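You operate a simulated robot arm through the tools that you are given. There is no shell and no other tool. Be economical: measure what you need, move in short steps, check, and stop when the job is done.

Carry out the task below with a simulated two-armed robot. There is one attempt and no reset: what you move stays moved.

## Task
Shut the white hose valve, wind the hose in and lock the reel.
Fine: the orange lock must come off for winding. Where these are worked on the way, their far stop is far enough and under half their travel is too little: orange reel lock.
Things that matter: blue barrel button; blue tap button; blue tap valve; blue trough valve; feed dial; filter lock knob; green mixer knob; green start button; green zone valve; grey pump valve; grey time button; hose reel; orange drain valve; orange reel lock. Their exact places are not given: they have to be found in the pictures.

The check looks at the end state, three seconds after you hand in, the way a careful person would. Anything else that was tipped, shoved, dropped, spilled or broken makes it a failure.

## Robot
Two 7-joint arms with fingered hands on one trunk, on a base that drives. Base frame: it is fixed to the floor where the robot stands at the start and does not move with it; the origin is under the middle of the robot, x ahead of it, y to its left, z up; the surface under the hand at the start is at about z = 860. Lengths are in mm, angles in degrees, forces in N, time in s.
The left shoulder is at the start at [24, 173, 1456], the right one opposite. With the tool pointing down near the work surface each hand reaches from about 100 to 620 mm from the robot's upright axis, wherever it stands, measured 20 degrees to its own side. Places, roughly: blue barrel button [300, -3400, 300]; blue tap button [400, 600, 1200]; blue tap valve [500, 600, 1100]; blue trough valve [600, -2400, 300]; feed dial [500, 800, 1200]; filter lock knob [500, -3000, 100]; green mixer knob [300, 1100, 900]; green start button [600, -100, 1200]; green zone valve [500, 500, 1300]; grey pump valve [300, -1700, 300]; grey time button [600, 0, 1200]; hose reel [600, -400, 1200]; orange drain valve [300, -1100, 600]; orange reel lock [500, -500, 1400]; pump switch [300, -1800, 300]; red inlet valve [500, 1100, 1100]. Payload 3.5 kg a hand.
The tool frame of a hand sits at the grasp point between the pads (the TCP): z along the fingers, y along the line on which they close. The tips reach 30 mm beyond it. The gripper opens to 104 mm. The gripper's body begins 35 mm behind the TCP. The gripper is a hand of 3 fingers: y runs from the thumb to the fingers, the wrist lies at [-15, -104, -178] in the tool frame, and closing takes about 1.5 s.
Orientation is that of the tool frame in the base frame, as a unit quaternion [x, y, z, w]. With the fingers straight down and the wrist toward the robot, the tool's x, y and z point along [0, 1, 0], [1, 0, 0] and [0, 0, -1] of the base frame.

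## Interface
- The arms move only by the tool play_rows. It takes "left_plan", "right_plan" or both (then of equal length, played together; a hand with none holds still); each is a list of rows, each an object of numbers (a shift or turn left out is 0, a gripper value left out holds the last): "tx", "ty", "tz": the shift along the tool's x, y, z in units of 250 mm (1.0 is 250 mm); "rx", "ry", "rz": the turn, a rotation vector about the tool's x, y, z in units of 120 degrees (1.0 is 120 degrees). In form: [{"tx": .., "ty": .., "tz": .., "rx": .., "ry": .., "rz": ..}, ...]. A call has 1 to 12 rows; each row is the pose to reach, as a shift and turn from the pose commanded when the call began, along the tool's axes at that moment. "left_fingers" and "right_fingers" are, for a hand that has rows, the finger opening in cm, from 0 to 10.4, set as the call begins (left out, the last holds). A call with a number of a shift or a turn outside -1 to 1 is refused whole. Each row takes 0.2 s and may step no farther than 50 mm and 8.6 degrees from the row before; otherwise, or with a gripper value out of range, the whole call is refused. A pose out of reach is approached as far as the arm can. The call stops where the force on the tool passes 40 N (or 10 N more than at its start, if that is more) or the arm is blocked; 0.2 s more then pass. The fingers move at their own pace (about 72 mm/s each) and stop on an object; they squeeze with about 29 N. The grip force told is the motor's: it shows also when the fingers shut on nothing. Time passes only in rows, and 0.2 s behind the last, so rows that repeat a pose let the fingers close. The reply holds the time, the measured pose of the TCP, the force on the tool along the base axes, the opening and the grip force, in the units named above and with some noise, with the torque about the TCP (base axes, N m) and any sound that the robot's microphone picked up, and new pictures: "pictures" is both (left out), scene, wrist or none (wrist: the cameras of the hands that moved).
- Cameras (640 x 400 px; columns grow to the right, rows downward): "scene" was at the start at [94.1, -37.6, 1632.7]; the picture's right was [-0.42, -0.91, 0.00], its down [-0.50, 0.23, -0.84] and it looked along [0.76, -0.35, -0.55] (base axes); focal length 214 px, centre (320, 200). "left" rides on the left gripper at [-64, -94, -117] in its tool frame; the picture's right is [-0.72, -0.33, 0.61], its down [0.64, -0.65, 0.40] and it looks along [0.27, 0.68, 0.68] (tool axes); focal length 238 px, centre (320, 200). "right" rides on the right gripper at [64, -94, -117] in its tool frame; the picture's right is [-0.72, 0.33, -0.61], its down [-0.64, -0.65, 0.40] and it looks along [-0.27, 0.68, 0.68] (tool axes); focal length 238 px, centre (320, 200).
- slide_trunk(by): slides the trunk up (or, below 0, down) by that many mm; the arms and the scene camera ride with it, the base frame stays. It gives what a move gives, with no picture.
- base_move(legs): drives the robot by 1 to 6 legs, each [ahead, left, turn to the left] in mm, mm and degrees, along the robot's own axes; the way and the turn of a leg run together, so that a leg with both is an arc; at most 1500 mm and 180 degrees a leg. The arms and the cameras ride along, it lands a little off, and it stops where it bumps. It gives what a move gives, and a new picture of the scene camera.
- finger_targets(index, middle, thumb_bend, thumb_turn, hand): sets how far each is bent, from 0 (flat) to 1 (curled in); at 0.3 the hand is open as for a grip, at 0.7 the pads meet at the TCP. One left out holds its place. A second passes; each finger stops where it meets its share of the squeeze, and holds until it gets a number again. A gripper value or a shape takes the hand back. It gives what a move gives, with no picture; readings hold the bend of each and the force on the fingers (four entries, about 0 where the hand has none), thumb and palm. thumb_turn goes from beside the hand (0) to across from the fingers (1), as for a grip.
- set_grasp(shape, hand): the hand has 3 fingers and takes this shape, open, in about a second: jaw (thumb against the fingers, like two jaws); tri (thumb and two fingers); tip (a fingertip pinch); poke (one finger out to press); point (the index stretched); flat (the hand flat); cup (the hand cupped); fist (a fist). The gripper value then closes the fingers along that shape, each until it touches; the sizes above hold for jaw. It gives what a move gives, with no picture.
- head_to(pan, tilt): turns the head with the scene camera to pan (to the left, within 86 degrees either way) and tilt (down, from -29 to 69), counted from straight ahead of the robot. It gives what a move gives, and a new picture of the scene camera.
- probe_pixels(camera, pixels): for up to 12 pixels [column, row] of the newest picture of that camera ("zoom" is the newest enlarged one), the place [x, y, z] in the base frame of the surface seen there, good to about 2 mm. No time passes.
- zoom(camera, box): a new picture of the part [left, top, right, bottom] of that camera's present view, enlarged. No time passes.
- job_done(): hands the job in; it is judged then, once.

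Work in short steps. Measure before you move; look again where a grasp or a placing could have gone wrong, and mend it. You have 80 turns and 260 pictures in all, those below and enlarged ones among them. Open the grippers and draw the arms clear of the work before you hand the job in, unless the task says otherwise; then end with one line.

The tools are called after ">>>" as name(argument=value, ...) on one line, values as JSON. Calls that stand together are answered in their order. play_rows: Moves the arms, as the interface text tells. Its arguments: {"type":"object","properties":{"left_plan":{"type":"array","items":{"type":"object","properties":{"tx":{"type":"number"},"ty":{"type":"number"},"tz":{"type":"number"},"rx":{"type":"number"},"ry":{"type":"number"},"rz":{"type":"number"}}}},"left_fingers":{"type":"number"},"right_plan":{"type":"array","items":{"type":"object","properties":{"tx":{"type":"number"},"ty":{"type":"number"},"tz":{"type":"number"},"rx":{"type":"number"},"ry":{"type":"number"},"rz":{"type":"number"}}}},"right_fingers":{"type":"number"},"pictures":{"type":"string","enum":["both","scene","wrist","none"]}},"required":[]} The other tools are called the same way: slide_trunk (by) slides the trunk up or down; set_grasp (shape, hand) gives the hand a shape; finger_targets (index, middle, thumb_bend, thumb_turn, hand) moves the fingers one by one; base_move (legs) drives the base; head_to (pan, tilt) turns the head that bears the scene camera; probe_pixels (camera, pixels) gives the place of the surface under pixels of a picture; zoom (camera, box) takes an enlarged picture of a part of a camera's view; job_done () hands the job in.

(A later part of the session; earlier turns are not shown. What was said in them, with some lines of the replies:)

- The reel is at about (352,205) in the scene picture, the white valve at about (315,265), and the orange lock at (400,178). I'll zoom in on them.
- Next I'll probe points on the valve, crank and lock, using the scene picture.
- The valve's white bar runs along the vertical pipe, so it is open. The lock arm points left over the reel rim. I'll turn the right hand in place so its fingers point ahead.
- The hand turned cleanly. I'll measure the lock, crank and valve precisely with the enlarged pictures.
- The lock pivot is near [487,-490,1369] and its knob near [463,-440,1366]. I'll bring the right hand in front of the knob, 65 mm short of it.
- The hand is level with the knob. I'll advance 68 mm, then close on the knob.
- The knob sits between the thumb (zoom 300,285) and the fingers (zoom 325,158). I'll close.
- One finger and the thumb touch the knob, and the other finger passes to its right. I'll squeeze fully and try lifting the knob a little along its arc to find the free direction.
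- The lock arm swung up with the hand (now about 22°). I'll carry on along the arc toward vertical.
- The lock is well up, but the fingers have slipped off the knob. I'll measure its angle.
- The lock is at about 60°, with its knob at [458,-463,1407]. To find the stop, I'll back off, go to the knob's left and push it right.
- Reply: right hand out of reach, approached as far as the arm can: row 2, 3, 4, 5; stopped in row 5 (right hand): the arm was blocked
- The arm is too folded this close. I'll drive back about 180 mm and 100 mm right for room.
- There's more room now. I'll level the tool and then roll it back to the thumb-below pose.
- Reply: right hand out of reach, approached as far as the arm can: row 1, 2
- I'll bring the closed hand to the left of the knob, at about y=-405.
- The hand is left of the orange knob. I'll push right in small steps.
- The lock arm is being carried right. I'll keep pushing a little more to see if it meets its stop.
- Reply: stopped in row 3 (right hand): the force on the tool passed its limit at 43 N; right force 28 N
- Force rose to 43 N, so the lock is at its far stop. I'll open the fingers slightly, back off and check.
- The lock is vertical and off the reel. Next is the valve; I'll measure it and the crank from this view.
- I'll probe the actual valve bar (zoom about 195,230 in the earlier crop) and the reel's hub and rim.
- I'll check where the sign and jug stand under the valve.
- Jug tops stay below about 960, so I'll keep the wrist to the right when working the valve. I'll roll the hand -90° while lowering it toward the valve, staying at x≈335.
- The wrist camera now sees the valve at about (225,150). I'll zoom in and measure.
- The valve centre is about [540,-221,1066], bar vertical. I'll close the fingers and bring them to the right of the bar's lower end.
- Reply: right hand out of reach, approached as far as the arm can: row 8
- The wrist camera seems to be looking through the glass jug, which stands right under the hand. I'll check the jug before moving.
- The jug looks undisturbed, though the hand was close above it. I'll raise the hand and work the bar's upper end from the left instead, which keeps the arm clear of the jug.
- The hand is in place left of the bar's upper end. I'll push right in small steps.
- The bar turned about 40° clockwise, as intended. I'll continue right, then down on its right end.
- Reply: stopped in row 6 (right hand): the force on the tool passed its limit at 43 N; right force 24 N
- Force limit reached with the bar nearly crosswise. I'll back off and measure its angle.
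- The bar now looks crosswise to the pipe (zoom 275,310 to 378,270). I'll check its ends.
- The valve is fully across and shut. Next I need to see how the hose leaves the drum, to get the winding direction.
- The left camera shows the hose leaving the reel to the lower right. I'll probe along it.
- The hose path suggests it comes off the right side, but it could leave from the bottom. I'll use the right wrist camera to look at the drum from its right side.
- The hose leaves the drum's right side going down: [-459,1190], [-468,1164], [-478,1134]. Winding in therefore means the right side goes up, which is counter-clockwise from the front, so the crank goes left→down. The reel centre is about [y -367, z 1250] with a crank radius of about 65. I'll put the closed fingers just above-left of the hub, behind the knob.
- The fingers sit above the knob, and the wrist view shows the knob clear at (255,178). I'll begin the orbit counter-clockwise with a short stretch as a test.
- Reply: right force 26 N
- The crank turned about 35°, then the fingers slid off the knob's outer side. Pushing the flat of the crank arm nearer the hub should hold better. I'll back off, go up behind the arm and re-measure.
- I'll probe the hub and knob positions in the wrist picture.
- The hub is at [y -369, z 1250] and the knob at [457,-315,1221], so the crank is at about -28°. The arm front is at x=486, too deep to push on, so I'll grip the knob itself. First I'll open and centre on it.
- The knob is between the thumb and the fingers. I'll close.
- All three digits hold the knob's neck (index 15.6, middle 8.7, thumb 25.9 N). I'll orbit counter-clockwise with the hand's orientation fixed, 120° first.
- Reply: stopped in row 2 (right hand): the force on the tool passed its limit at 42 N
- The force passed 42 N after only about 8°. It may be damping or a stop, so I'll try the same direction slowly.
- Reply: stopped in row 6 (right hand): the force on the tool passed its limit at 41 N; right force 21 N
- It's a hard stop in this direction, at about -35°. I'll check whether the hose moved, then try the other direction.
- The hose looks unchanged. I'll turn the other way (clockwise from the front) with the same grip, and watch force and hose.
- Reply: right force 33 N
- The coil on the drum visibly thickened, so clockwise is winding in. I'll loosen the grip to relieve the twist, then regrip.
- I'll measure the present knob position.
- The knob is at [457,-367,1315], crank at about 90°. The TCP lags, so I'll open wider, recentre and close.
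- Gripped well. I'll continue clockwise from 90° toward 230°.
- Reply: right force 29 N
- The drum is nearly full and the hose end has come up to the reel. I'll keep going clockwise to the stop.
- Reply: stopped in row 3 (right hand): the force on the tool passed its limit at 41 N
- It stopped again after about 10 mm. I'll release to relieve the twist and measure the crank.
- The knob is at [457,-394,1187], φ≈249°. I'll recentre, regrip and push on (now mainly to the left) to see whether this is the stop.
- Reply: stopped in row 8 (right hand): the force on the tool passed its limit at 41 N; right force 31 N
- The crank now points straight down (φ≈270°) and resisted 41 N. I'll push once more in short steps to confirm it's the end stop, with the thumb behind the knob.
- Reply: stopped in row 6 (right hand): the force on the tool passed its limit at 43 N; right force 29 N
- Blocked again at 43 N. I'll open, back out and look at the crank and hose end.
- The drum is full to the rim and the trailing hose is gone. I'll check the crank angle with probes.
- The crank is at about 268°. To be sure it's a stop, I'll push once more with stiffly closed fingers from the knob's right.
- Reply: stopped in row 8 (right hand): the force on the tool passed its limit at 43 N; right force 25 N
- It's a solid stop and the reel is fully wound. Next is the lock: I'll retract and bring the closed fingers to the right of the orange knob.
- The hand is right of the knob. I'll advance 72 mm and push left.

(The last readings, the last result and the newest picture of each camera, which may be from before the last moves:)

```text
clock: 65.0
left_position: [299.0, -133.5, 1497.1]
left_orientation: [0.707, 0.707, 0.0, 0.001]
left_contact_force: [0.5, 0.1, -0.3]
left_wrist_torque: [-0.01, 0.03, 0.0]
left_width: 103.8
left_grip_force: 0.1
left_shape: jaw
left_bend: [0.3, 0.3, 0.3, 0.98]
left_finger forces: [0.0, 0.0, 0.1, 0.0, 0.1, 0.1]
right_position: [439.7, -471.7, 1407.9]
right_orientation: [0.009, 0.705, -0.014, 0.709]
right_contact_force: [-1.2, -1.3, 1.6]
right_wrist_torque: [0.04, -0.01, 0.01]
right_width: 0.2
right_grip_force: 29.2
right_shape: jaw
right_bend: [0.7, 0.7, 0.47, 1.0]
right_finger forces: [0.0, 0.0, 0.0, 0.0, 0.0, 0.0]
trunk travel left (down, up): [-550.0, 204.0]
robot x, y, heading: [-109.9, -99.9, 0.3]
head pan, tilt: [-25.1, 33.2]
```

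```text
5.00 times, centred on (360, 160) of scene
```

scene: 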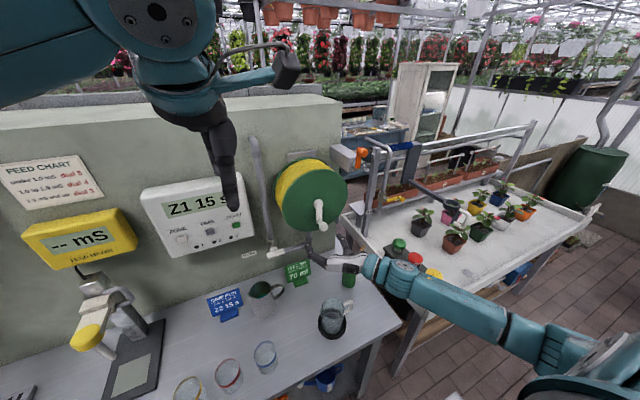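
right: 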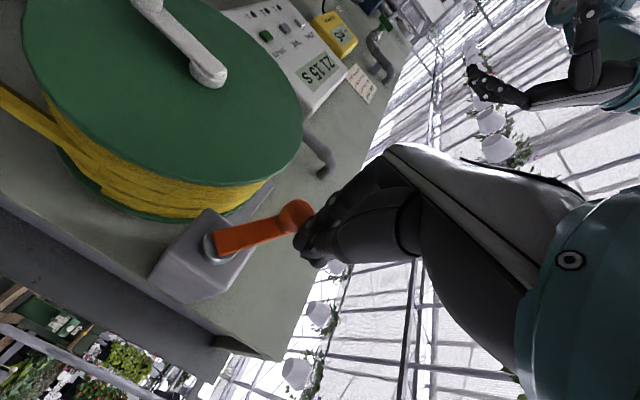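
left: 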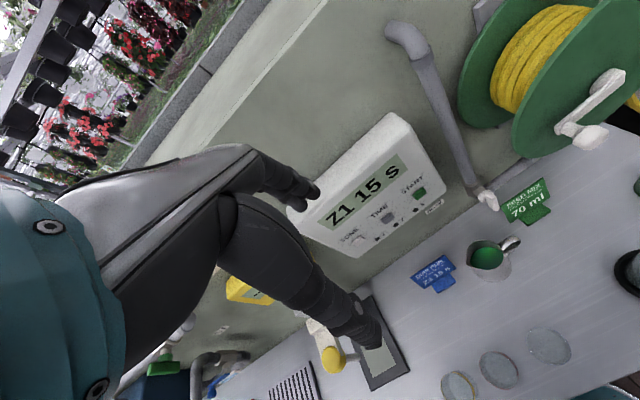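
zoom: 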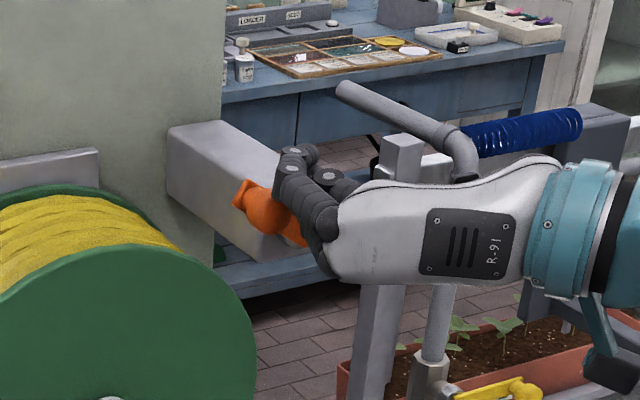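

The lock has come well down toward the reel. I'll push further left and down until it meets its stop.

>>> play_rows(right_plan=[{"ty": 0.05}, {"ty": 0.09, "tx": -0.01}, {"ty": 0.12, "tx": 0.0}, {"ty": 0.12, "tx": 0.03}, {"ty": 0.12, "tx": 0.06}, {"ty": 0.12, "tx": 0.09}, {"ty": 0.12, "tx": 0.12}, {"ty": 0.12, "tx": 0.15}, {"ty": 0.12, "tx": 0.18}], pictures="wrist")

>>> zoom(camera="scene", box=[310, 120, 410, 200])

```text
clock: 67.2
left_position: [297.6, -130.8, 1496.5]
left_orientation: [0.706, 0.709, -0.001, 0.0]
left_contact_force: [0.0, -0.2, 0.7]
left_wrist_torque: [0.05, 0.02, 0.02]
left_width: 103.6
left_grip_force: 0.1
left_shape: jaw
left_bend: [0.3, 0.3, 0.3, 0.98]
left_finger forces: [0.1, 0.1, 0.0, 0.0, 0.0, 0.0]
right_position: [440.5, -436.3, 1375.1]
right_orientation: [0.005, 0.696, -0.008, 0.718]
right_contact_force: [-5.5, 15.6, 13.7]
right_wrist_torque: [0.13, -0.27, 0.38]
right_width: 0.0
right_grip_force: 28.3
right_shape: jaw
right_bend: [0.7, 0.7, 0.48, 1.0]
right_finger forces: [38.1, 0.0, 0.1, 0.1, 0.1, 0.0]
trunk travel left (down, up): [-550.0, 204.0]
robot x, y, heading: [-111.4, -101.5, 0.1]
head pan, tilt: [-25.1, 33.2]
stopped in row 9 (right hand): the force on the tool passed its limit at 40 N (the readings are from after the stop); the commanded pose is now the measured one
```

right: 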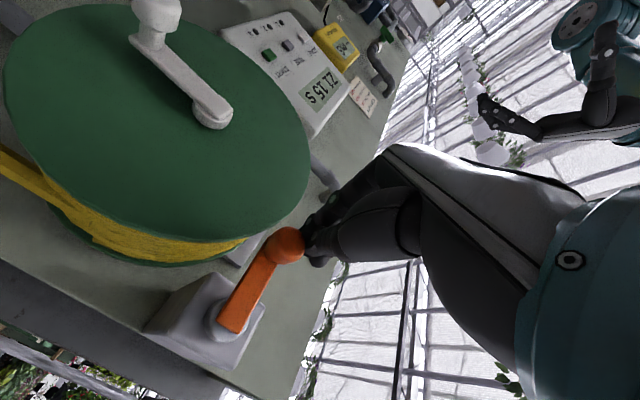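

```text
5.00 times, centred on (360, 160) of scene
```

zoom: 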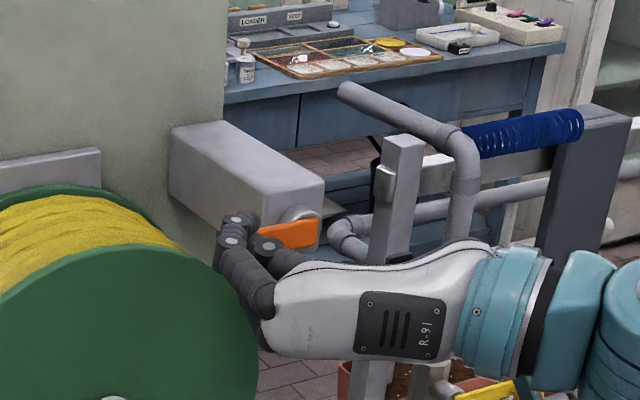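

The lock stopped with its arm level again. I'll back off and verify.

>>> play_rows(right_plan=[{"tx": -0.04}, {"tx": -0.06, "tz": -0.15}, {"tx": -0.06, "tz": -0.3}, {"tx": -0.06, "tz": -0.4, "ty": -0.15}, {"tx": -0.06, "tz": -0.4, "ty": -0.33}, {"tx": -0.06, "tz": -0.4, "ty": -0.5}], pictures="scene")

>>> zoom(camera="scene", box=[310, 120, 390, 190])

>>> probe_pixels(camera="zoom", pixels=[[285, 235], [300, 230], [245, 250], [255, 265], [240, 270], [270, 240], [325, 220]])

```text
clock: 68.6
left_position: [299.0, -134.1, 1496.3]
left_orientation: [0.707, 0.707, 0.0, 0.0]
left_contact_force: [-0.3, 0.1, 0.1]
left_wrist_torque: [0.01, -0.01, 0.01]
left_width: 104.0
left_grip_force: 0.1
left_shape: jaw
left_bend: [0.3, 0.3, 0.3, 0.98]
left_finger forces: [0.0, 0.1, 0.0, 0.1, 0.1, 0.0]
right_position: [337.5, -564.2, 1383.2]
right_orientation: [0.008, 0.699, -0.014, 0.715]
right_contact_force: [0.4, 0.6, 0.0]
right_wrist_torque: [0.03, -0.01, -0.02]
right_width: 0.0
right_grip_force: 28.9
right_shape: jaw
right_bend: [0.7, 0.7, 0.48, 1.0]
right_finger forces: [0.0, 0.0, 0.1, 0.0, 0.1, 0.1]
trunk travel left (down, up): [-550.0, 204.0]
robot x, y, heading: [-112.2, -101.8, 0.1]
head pan, tilt: [-25.1, 33.2]
```

scene: 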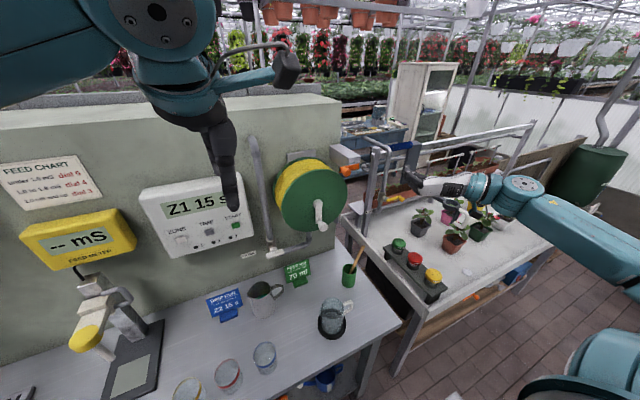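

```text
5.71 times, centred on (350, 155) of scene
```

zoom: 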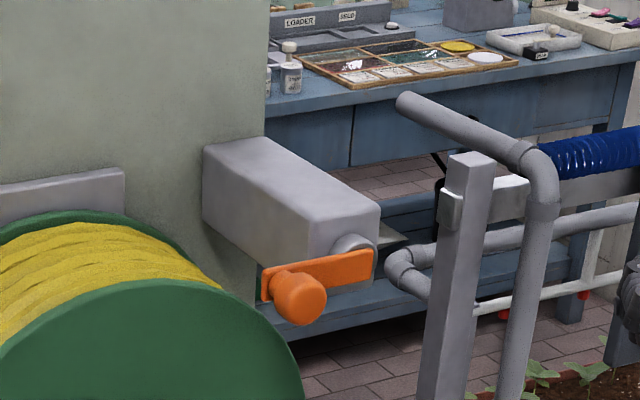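

```text
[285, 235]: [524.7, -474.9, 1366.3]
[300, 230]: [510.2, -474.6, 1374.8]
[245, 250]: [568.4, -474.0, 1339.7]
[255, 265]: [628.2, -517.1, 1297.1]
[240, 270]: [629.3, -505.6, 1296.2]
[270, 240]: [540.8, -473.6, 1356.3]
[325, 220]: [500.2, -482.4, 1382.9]
```

>>> probe_pixels(camera="zoom", pixels=[[365, 265], [340, 270], [320, 272], [300, 300], [266, 285], [310, 290], [315, 305]])

>>> zoom(camera="scene", box=[190, 200, 370, 340])

>>> zoom(camera="scene", box=[260, 140, 380, 240])

```text
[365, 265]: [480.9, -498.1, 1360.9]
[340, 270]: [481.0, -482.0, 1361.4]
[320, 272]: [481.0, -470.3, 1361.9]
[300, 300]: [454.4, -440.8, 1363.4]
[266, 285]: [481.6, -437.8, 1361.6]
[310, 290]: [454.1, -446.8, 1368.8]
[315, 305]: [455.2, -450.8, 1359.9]
```

```text
2.86 times, centred on (280, 270) of scene
```

zoom: 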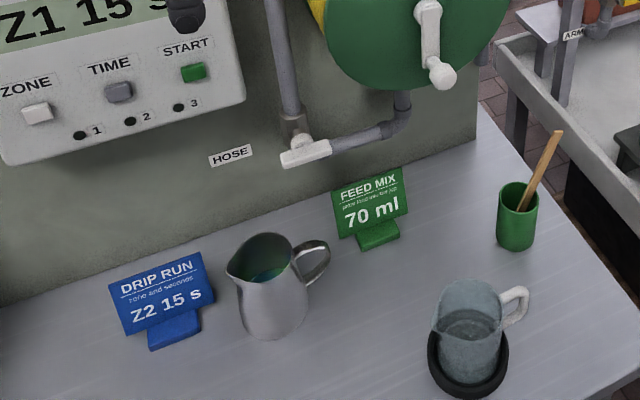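

```text
4.00 times, centred on (320, 190) of scene
```

zoom: 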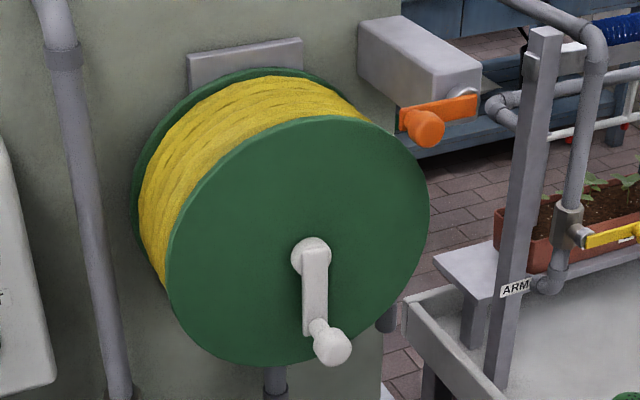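

The lock arm is level over the rim again (knob at [455,-441,1364], as at the start). The valve is crosswise, the reel is full and everything on the bench is upright. I'll open the hand and draw the arms clear.

>>> play_rows(right_plan=[{"tz": -0.1}, {"tz": -0.2}, {"tz": -0.3}, {"tz": -0.3}, {"tz": -0.3}], right_fingers=10, pictures="none")

>>> base_move(legs=[[-150, 0, 0]])

>>> zoom(camera="scene", box=[160, 130, 400, 320])

```text
clock: 69.8
left_position: [299.6, -133.6, 1497.7]
left_orientation: [0.707, 0.707, 0.0, 0.0]
left_contact_force: [-0.5, -0.3, 0.0]
left_wrist_torque: [-0.02, 0.03, 0.01]
left_width: 103.6
left_grip_force: 0.1
left_shape: jaw
left_bend: [0.3, 0.3, 0.3, 0.98]
left_finger forces: [0.0, 0.0, 0.1, 0.0, 0.0, 0.0]
right_position: [263.1, -562.4, 1383.3]
right_orientation: [0.009, 0.7, -0.014, 0.714]
right_contact_force: [-0.3, 0.3, 1.3]
right_wrist_torque: [-0.01, 0.0, -0.05]
right_width: 100.0
right_grip_force: 0.1
right_shape: jaw
right_bend: [0.31, 0.31, 0.31, 0.98]
right_finger forces: [0.0, 0.1, 0.0, 0.1, 0.1, 0.0]
trunk travel left (down, up): [-550.0, 204.0]
robot x, y, heading: [-110.6, -98.9, 0.1]
head pan, tilt: [-25.1, 33.2]
```

```text
clock: 71.2
left_position: [150.2, -132.4, 1495.8]
left_orientation: [0.706, 0.709, -0.001, -0.001]
left_contact_force: [-0.3, 2.1, -0.4]
left_wrist_torque: [0.0, 0.01, -0.02]
left_width: 103.5
left_grip_force: 0.1
left_shape: jaw
left_bend: [0.3, 0.3, 0.3, 0.98]
left_finger forces: [0.0, 0.0, 0.0, 0.0, 0.0, 0.1]
right_position: [115.5, -560.3, 1383.0]
right_orientation: [0.008, 0.7, -0.013, 0.714]
right_contact_force: [-0.3, -0.4, -1.0]
right_wrist_torque: [-0.01, 0.01, -0.01]
right_width: 99.9
right_grip_force: 0.2
right_shape: jaw
right_bend: [0.31, 0.31, 0.31, 0.98]
right_finger forces: [0.0, 0.1, 0.0, 0.0, 0.0, 0.0]
trunk travel left (down, up): [-550.0, 204.0]
robot x, y, heading: [-260.5, -102.0, -0.0]
head pan, tilt: [-25.1, 33.2]
```

scene: 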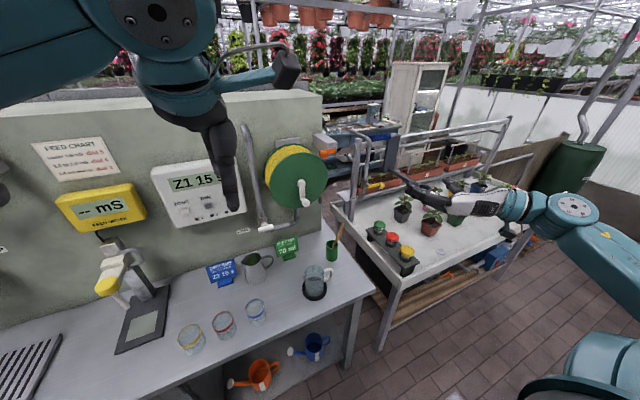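

```text
2.11 times, centred on (280, 225) of scene
```

zoom: 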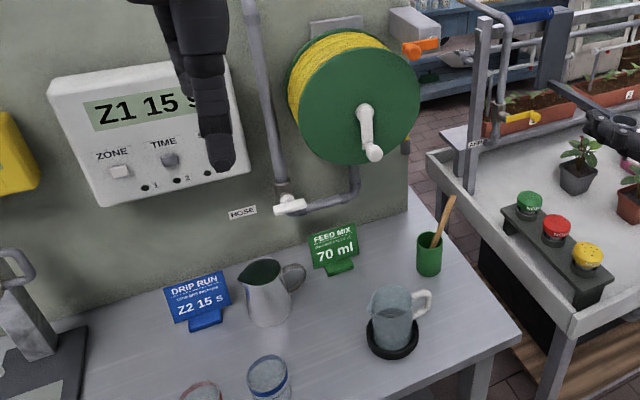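

The valve is shut, the hose is wound in, the lock is on and the arms are clear. Handing in.

>>> job_done()

```text
The job is handed in.
```

The white hose valve is shut, the hose is wound fully onto the reel, and the orange lock is back on.
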